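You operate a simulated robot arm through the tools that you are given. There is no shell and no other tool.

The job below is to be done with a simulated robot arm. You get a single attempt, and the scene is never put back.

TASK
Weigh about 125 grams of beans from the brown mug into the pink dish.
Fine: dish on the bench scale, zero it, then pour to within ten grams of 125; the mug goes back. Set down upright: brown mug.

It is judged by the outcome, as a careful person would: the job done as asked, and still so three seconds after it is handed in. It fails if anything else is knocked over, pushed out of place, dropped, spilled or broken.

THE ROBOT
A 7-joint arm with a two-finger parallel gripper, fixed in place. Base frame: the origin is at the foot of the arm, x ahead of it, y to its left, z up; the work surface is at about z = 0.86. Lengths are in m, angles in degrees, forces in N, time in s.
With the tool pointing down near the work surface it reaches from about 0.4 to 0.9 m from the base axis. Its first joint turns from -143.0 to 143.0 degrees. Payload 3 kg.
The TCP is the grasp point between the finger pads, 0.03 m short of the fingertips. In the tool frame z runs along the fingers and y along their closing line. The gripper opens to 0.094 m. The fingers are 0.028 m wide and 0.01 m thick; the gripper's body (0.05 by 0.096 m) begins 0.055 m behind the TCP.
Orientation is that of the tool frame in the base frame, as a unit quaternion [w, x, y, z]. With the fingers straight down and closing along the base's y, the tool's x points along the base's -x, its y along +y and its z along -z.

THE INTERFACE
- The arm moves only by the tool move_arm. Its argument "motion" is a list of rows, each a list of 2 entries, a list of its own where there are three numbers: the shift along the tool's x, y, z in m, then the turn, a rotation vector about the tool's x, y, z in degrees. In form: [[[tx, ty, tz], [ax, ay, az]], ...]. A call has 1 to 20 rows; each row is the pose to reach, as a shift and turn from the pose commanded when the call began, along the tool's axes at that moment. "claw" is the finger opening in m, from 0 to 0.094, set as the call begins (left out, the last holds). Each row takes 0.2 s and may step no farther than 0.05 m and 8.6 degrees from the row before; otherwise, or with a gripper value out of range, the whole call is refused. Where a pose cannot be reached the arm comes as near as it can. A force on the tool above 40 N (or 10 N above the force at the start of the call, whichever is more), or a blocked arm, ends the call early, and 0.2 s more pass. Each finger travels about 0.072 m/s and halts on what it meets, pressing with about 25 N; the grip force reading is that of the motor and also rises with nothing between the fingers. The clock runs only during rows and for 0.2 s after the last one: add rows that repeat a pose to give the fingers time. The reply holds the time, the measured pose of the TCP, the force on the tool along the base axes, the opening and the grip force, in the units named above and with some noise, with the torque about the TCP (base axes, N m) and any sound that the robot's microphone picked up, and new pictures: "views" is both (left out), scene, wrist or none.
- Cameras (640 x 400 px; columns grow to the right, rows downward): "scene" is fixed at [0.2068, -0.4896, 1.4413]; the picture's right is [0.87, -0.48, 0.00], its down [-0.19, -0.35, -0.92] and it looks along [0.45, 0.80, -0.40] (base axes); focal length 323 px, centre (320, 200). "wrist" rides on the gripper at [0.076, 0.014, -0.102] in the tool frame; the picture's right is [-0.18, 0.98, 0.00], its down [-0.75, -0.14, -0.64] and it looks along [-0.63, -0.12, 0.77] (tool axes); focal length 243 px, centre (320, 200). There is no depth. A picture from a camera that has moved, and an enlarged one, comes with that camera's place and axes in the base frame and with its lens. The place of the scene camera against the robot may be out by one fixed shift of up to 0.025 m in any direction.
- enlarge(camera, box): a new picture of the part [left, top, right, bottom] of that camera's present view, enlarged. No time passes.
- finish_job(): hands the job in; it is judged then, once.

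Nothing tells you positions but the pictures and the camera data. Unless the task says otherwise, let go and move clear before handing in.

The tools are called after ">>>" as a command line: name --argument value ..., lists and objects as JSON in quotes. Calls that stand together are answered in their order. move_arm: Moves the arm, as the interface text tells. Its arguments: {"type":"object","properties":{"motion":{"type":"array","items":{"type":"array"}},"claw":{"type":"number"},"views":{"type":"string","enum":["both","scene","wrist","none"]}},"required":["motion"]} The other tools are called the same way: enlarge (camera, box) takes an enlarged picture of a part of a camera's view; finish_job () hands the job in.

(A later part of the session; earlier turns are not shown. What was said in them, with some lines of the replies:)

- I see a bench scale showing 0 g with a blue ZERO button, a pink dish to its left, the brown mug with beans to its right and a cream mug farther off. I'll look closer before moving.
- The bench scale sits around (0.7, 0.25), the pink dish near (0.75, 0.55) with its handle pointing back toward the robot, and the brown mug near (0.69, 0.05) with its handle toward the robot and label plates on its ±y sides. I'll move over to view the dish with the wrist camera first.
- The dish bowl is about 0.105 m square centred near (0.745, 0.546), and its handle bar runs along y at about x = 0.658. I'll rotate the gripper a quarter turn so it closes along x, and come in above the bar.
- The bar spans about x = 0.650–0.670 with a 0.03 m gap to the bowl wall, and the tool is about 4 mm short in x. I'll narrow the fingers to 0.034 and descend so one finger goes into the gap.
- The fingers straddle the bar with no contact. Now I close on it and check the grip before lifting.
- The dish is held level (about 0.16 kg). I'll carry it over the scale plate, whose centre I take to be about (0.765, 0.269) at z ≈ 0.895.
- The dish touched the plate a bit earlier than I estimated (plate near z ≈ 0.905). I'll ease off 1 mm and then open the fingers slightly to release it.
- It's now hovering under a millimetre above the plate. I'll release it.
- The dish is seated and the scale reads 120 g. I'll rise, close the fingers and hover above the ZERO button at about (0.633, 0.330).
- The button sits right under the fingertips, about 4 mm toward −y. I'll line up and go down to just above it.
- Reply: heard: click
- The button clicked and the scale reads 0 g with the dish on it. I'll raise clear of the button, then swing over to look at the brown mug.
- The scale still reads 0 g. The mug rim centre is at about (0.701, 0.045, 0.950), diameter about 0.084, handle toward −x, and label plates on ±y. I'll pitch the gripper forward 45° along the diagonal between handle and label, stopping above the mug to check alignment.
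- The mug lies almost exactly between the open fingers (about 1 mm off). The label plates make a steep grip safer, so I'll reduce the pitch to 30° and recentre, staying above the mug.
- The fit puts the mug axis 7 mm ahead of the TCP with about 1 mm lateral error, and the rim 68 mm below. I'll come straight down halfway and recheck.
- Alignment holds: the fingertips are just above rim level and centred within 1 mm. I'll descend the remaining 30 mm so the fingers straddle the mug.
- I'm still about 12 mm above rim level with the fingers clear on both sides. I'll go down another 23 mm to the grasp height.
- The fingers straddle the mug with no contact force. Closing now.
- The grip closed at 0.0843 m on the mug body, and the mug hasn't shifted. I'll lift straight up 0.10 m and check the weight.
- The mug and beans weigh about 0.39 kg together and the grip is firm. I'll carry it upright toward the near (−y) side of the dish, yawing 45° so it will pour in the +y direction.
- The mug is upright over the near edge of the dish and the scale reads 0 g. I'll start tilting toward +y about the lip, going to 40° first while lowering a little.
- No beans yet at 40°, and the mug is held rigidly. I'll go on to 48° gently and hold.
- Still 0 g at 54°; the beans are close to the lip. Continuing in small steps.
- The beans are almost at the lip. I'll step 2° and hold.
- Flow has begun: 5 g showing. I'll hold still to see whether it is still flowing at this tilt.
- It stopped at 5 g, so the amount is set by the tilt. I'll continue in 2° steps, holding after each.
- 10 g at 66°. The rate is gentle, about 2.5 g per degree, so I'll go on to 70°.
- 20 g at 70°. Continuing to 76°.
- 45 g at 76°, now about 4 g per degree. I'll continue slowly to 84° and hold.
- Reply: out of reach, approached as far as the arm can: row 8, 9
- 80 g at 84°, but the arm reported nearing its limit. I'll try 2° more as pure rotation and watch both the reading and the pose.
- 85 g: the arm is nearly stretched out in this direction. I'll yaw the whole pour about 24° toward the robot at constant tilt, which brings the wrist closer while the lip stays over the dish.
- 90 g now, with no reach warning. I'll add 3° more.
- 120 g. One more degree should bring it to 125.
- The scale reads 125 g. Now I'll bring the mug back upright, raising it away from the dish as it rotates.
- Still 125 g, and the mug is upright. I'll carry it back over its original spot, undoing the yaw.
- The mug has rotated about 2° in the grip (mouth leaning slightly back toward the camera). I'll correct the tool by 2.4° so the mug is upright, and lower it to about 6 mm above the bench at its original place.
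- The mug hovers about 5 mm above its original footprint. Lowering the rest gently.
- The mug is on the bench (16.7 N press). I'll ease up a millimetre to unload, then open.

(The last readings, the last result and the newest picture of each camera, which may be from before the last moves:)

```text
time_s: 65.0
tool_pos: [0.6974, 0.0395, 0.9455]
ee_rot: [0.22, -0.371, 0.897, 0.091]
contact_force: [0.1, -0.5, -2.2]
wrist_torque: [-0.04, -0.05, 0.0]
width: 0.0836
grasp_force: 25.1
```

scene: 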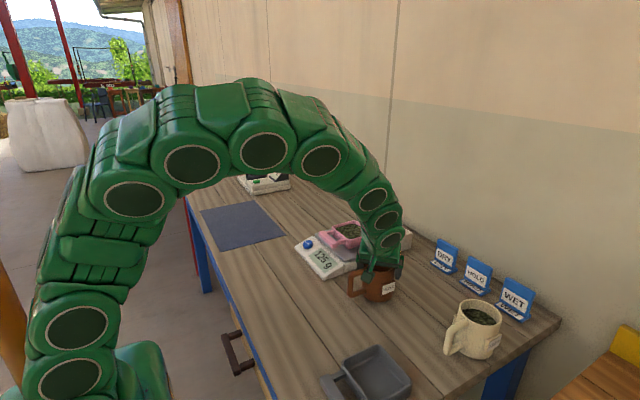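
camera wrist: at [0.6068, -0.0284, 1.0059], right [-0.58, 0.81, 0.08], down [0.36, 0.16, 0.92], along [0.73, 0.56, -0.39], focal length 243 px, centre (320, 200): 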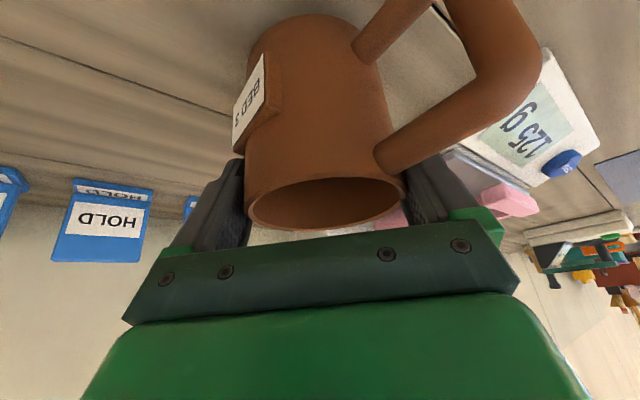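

>>> move_arm --motion '[[[0.0002, 0, 0.0004], [0, 0, 0]], [[0.0002, 0, 0.0004], [0, 0, 0]]]' --claw 0.0 --views "none"

>>> move_arm --motion '[[[0, 0, 0], [0, 0, 0]], [[0, 0, 0], [0, 0, 0]], [[0, 0, 0], [0, 0, 0]]]' --claw 0.094 --views "both"

>>> enlarge --camera "scene" --box '[330, 210, 430, 310]'

>>> enlarge --camera "wrist" --box '[180, 0, 460, 240]'

```text
time_s: 65.6
tool_pos: [0.6979, 0.04, 0.9448]
ee_rot: [0.22, -0.372, 0.897, 0.091]
contact_force: [-0.9, 0.4, 0.9]
wrist_torque: [0.07, -0.03, 0.0]
width: 0.0837
grasp_force: 25.0
```

```text
time_s: 66.4
tool_pos: [0.6979, 0.0407, 0.946]
ee_rot: [0.22, -0.371, 0.897, 0.092]
contact_force: [0.4, 1.1, 0.2]
wrist_torque: [0.03, 0.02, 0.0]
width: 0.094
grasp_force: 0.0
camera wrist: at [0.6064, -0.0296, 1.0014], right [-0.58, 0.81, 0.09], down [0.36, 0.16, 0.92], along [0.73, 0.56, -0.39], focal length 243 px, centre (320, 200)
```

scene: 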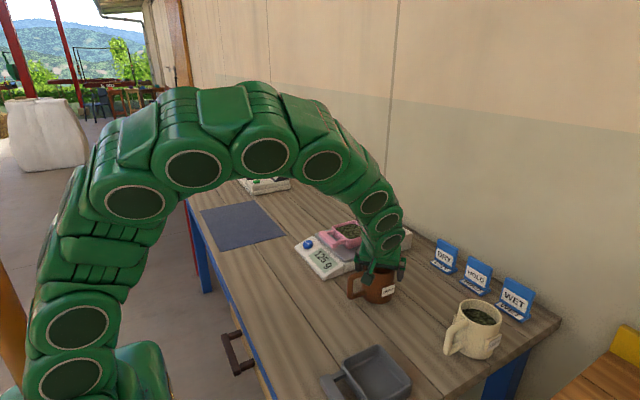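
wrist: 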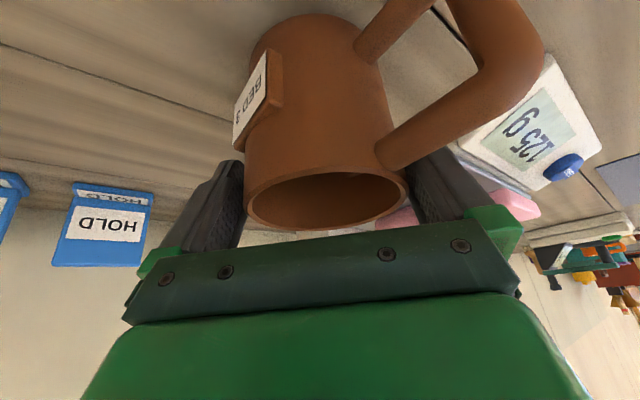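

```text
4.00 times, centred on (380, 260) of scene
camera zoom: at [0.2068, -0.4896, 1.4413], right [0.87, -0.48, 0.0], down [-0.19, -0.35, -0.92], along [0.45, 0.8, -0.4], focal length 1292 px, centre (80, -40)
```

zoom: 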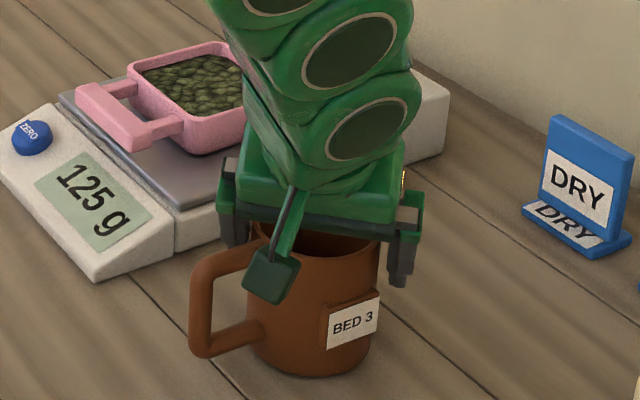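

```text
1.67 times, centred on (320, 120) of wrist
camera zoom: at [0.6064, -0.0296, 1.0014], right [-0.58, 0.81, 0.09], down [0.36, 0.16, 0.92], along [0.73, 0.56, -0.39], focal length 404 px, centre (320, 333)
```

zoom: 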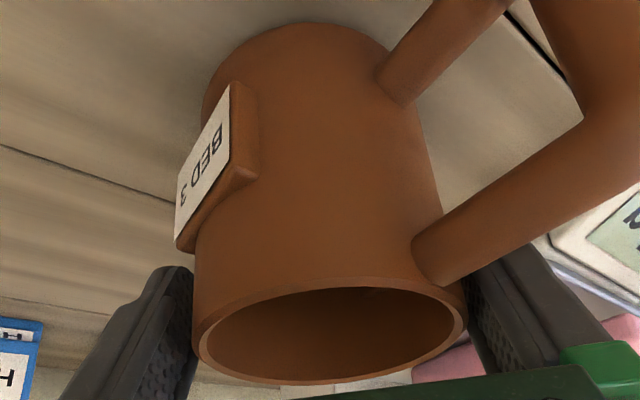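

The mug is standing upright on its original spot and the fingers are clear on both sides. I'll back the gripper straight up.

>>> move_arm --motion '[[[-0.0023, 0.001, -0.0044], [0, 0, 0]], [[-0.0069, 0.0012, -0.0133], [0, 0, 0]], [[-0.0139, 0.0012, -0.0266], [0, 0, 0]], [[-0.0232, 0.0012, -0.0443], [0, 0, 0]], [[-0.037, 0.0012, -0.0709], [0, 0, 0]], [[-0.0509, 0.0012, -0.0975], [0, 0, 0]], [[-0.0602, 0.0012, -0.1152], [0, 0, 0]], [[-0.0602, 0.0012, -0.1152], [0, 0, 0]]]' --claw 0.094 --views "both"

>>> enlarge --camera "scene" --box '[290, 190, 430, 310]'

```text
time_s: 68.2
tool_pos: [0.6974, 0.0427, 1.075]
ee_rot: [0.221, -0.372, 0.897, 0.092]
contact_force: [0.0, 0.4, 0.2]
wrist_torque: [0.03, 0.0, 0.0]
width: 0.094
grasp_force: 0.1
camera wrist: at [0.6058, -0.0278, 1.1312], right [-0.58, 0.81, 0.09], down [0.36, 0.16, 0.92], along [0.73, 0.56, -0.39], focal length 243 px, centre (320, 200)
```

scene: 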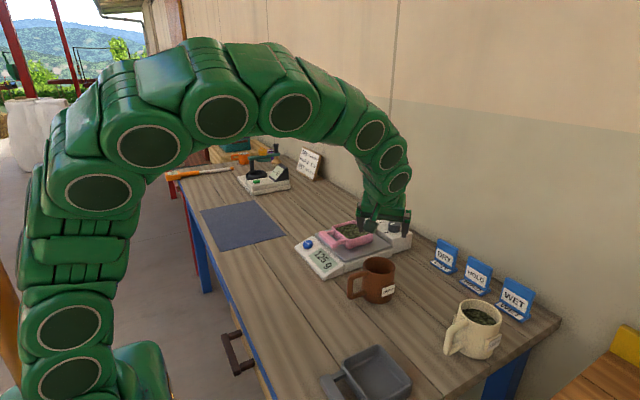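
wrist: 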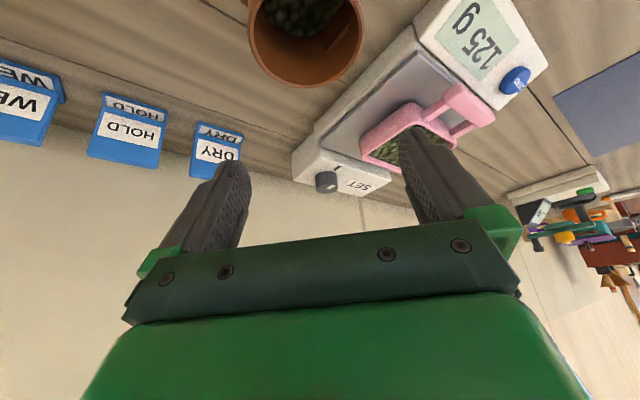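

```text
3.33 times, centred on (360, 250) of scene
camera zoom: at [0.2068, -0.4896, 1.4413], right [0.87, -0.48, 0.0], down [-0.19, -0.35, -0.92], along [0.45, 0.8, -0.4], focal length 1077 px, centre (187, 33)
```

zoom: 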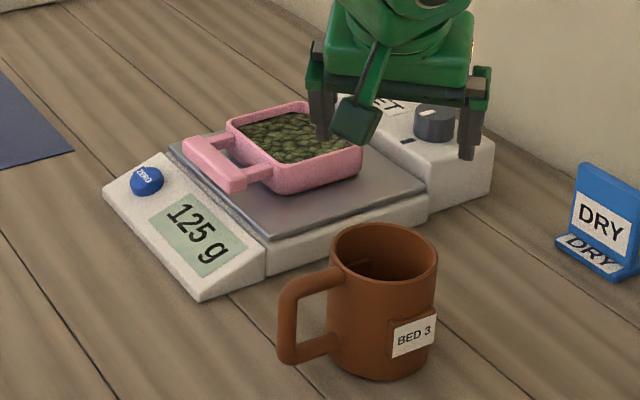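

The mug is back in place, upright, and the scale shows 125 g. I'll back off further and check around the scale for stray beans.

>>> move_arm --motion '[[[0.005, 0, -0.035], [0, 5, 0]], [[0.01, 0, -0.07], [0, 10, 0]], [[0.02, 0, -0.105], [0, 15, 0]], [[0.04, 0, -0.135], [0, 20, 0]], [[0.06, 0, -0.155], [0, 25, 0]], [[0.07, 0, -0.16], [0, 27.6, 0]], [[0.07, 0, -0.16], [0, 27.6, 0]], [[0.07, 0, -0.16], [0, 27.6, 0]]]' --claw 0.094 --views "both"

>>> enlarge --camera "scene" --box '[285, 200, 425, 310]'

>>> enlarge --camera "wrist" --box '[220, 60, 480, 230]'

```text
time_s: 70.0
tool_pos: [0.6021, -0.0531, 1.181]
ee_rot: [0.0, -0.384, 0.924, 0.0]
contact_force: [-0.2, 0.1, -0.7]
wrist_torque: [0.02, -0.01, 0.0]
width: 0.0941
grasp_force: 0.1
camera wrist: at [0.5368, -0.0961, 1.2856], right [-0.56, 0.83, 0.0], down [0.63, 0.43, 0.64], along [0.53, 0.36, -0.77], focal length 243 px, centre (320, 200)
```

scene: 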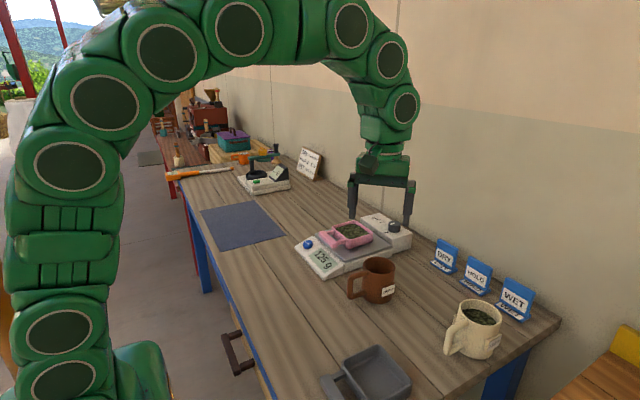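
wrist: 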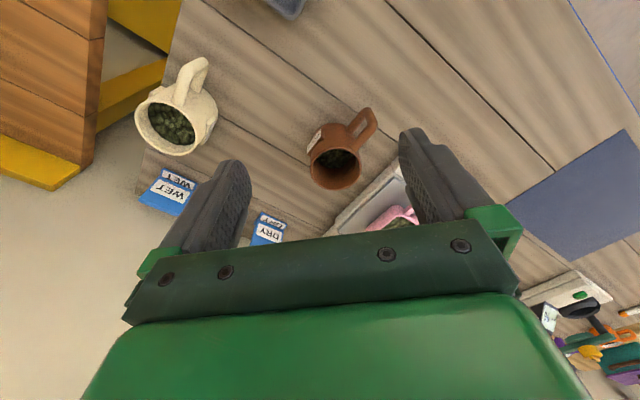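

```text
3.64 times, centred on (355, 255) of scene
camera zoom: at [0.2068, -0.4896, 1.4413], right [0.87, -0.48, 0.0], down [-0.19, -0.35, -0.92], along [0.45, 0.8, -0.4], focal length 1175 px, centre (193, 0)
```

zoom: 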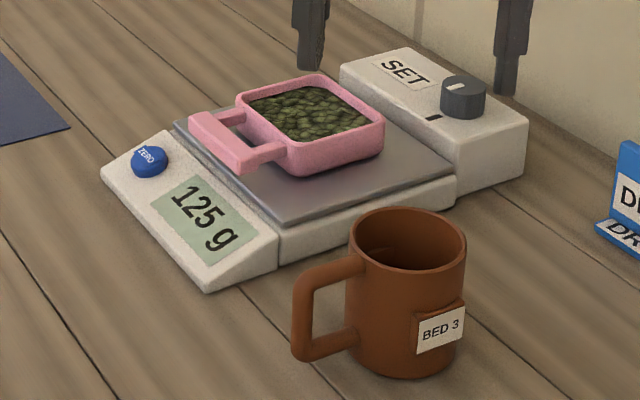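

```text
2.35 times, centred on (350, 145) of wrist
camera zoom: at [0.5368, -0.0961, 1.2856], right [-0.56, 0.83, 0.0], down [0.63, 0.43, 0.64], along [0.53, 0.36, -0.77], focal length 571 px, centre (249, 329)
```

zoom: 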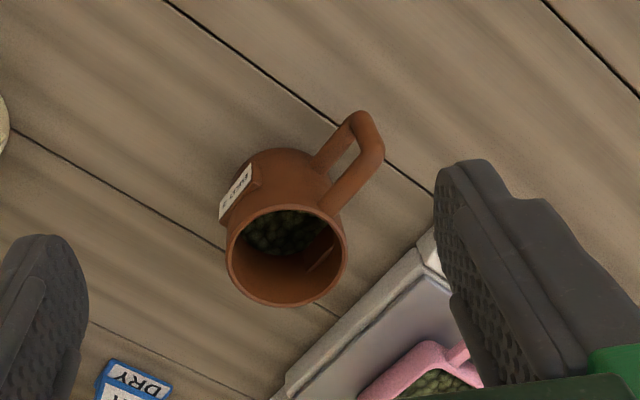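

The dish on the scale reads a steady 125 g, no stray beans are visible, and the brown mug stands upright on its original spot. The arm is well clear, so I'm handing in the job.

>>> finish_job

```text
The job is handed in.
```

The job is handed in. The pink dish is on the bench scale, which I zeroed with the empty dish on it. It now holds beans reading 125 g; the display appears to move in 5 g steps.

The brown mug is upright on its original spot with the leftover beans still in it. I saw no spilled beans and nothing else moved in the final pictures. The gripper is open and well clear of everything.
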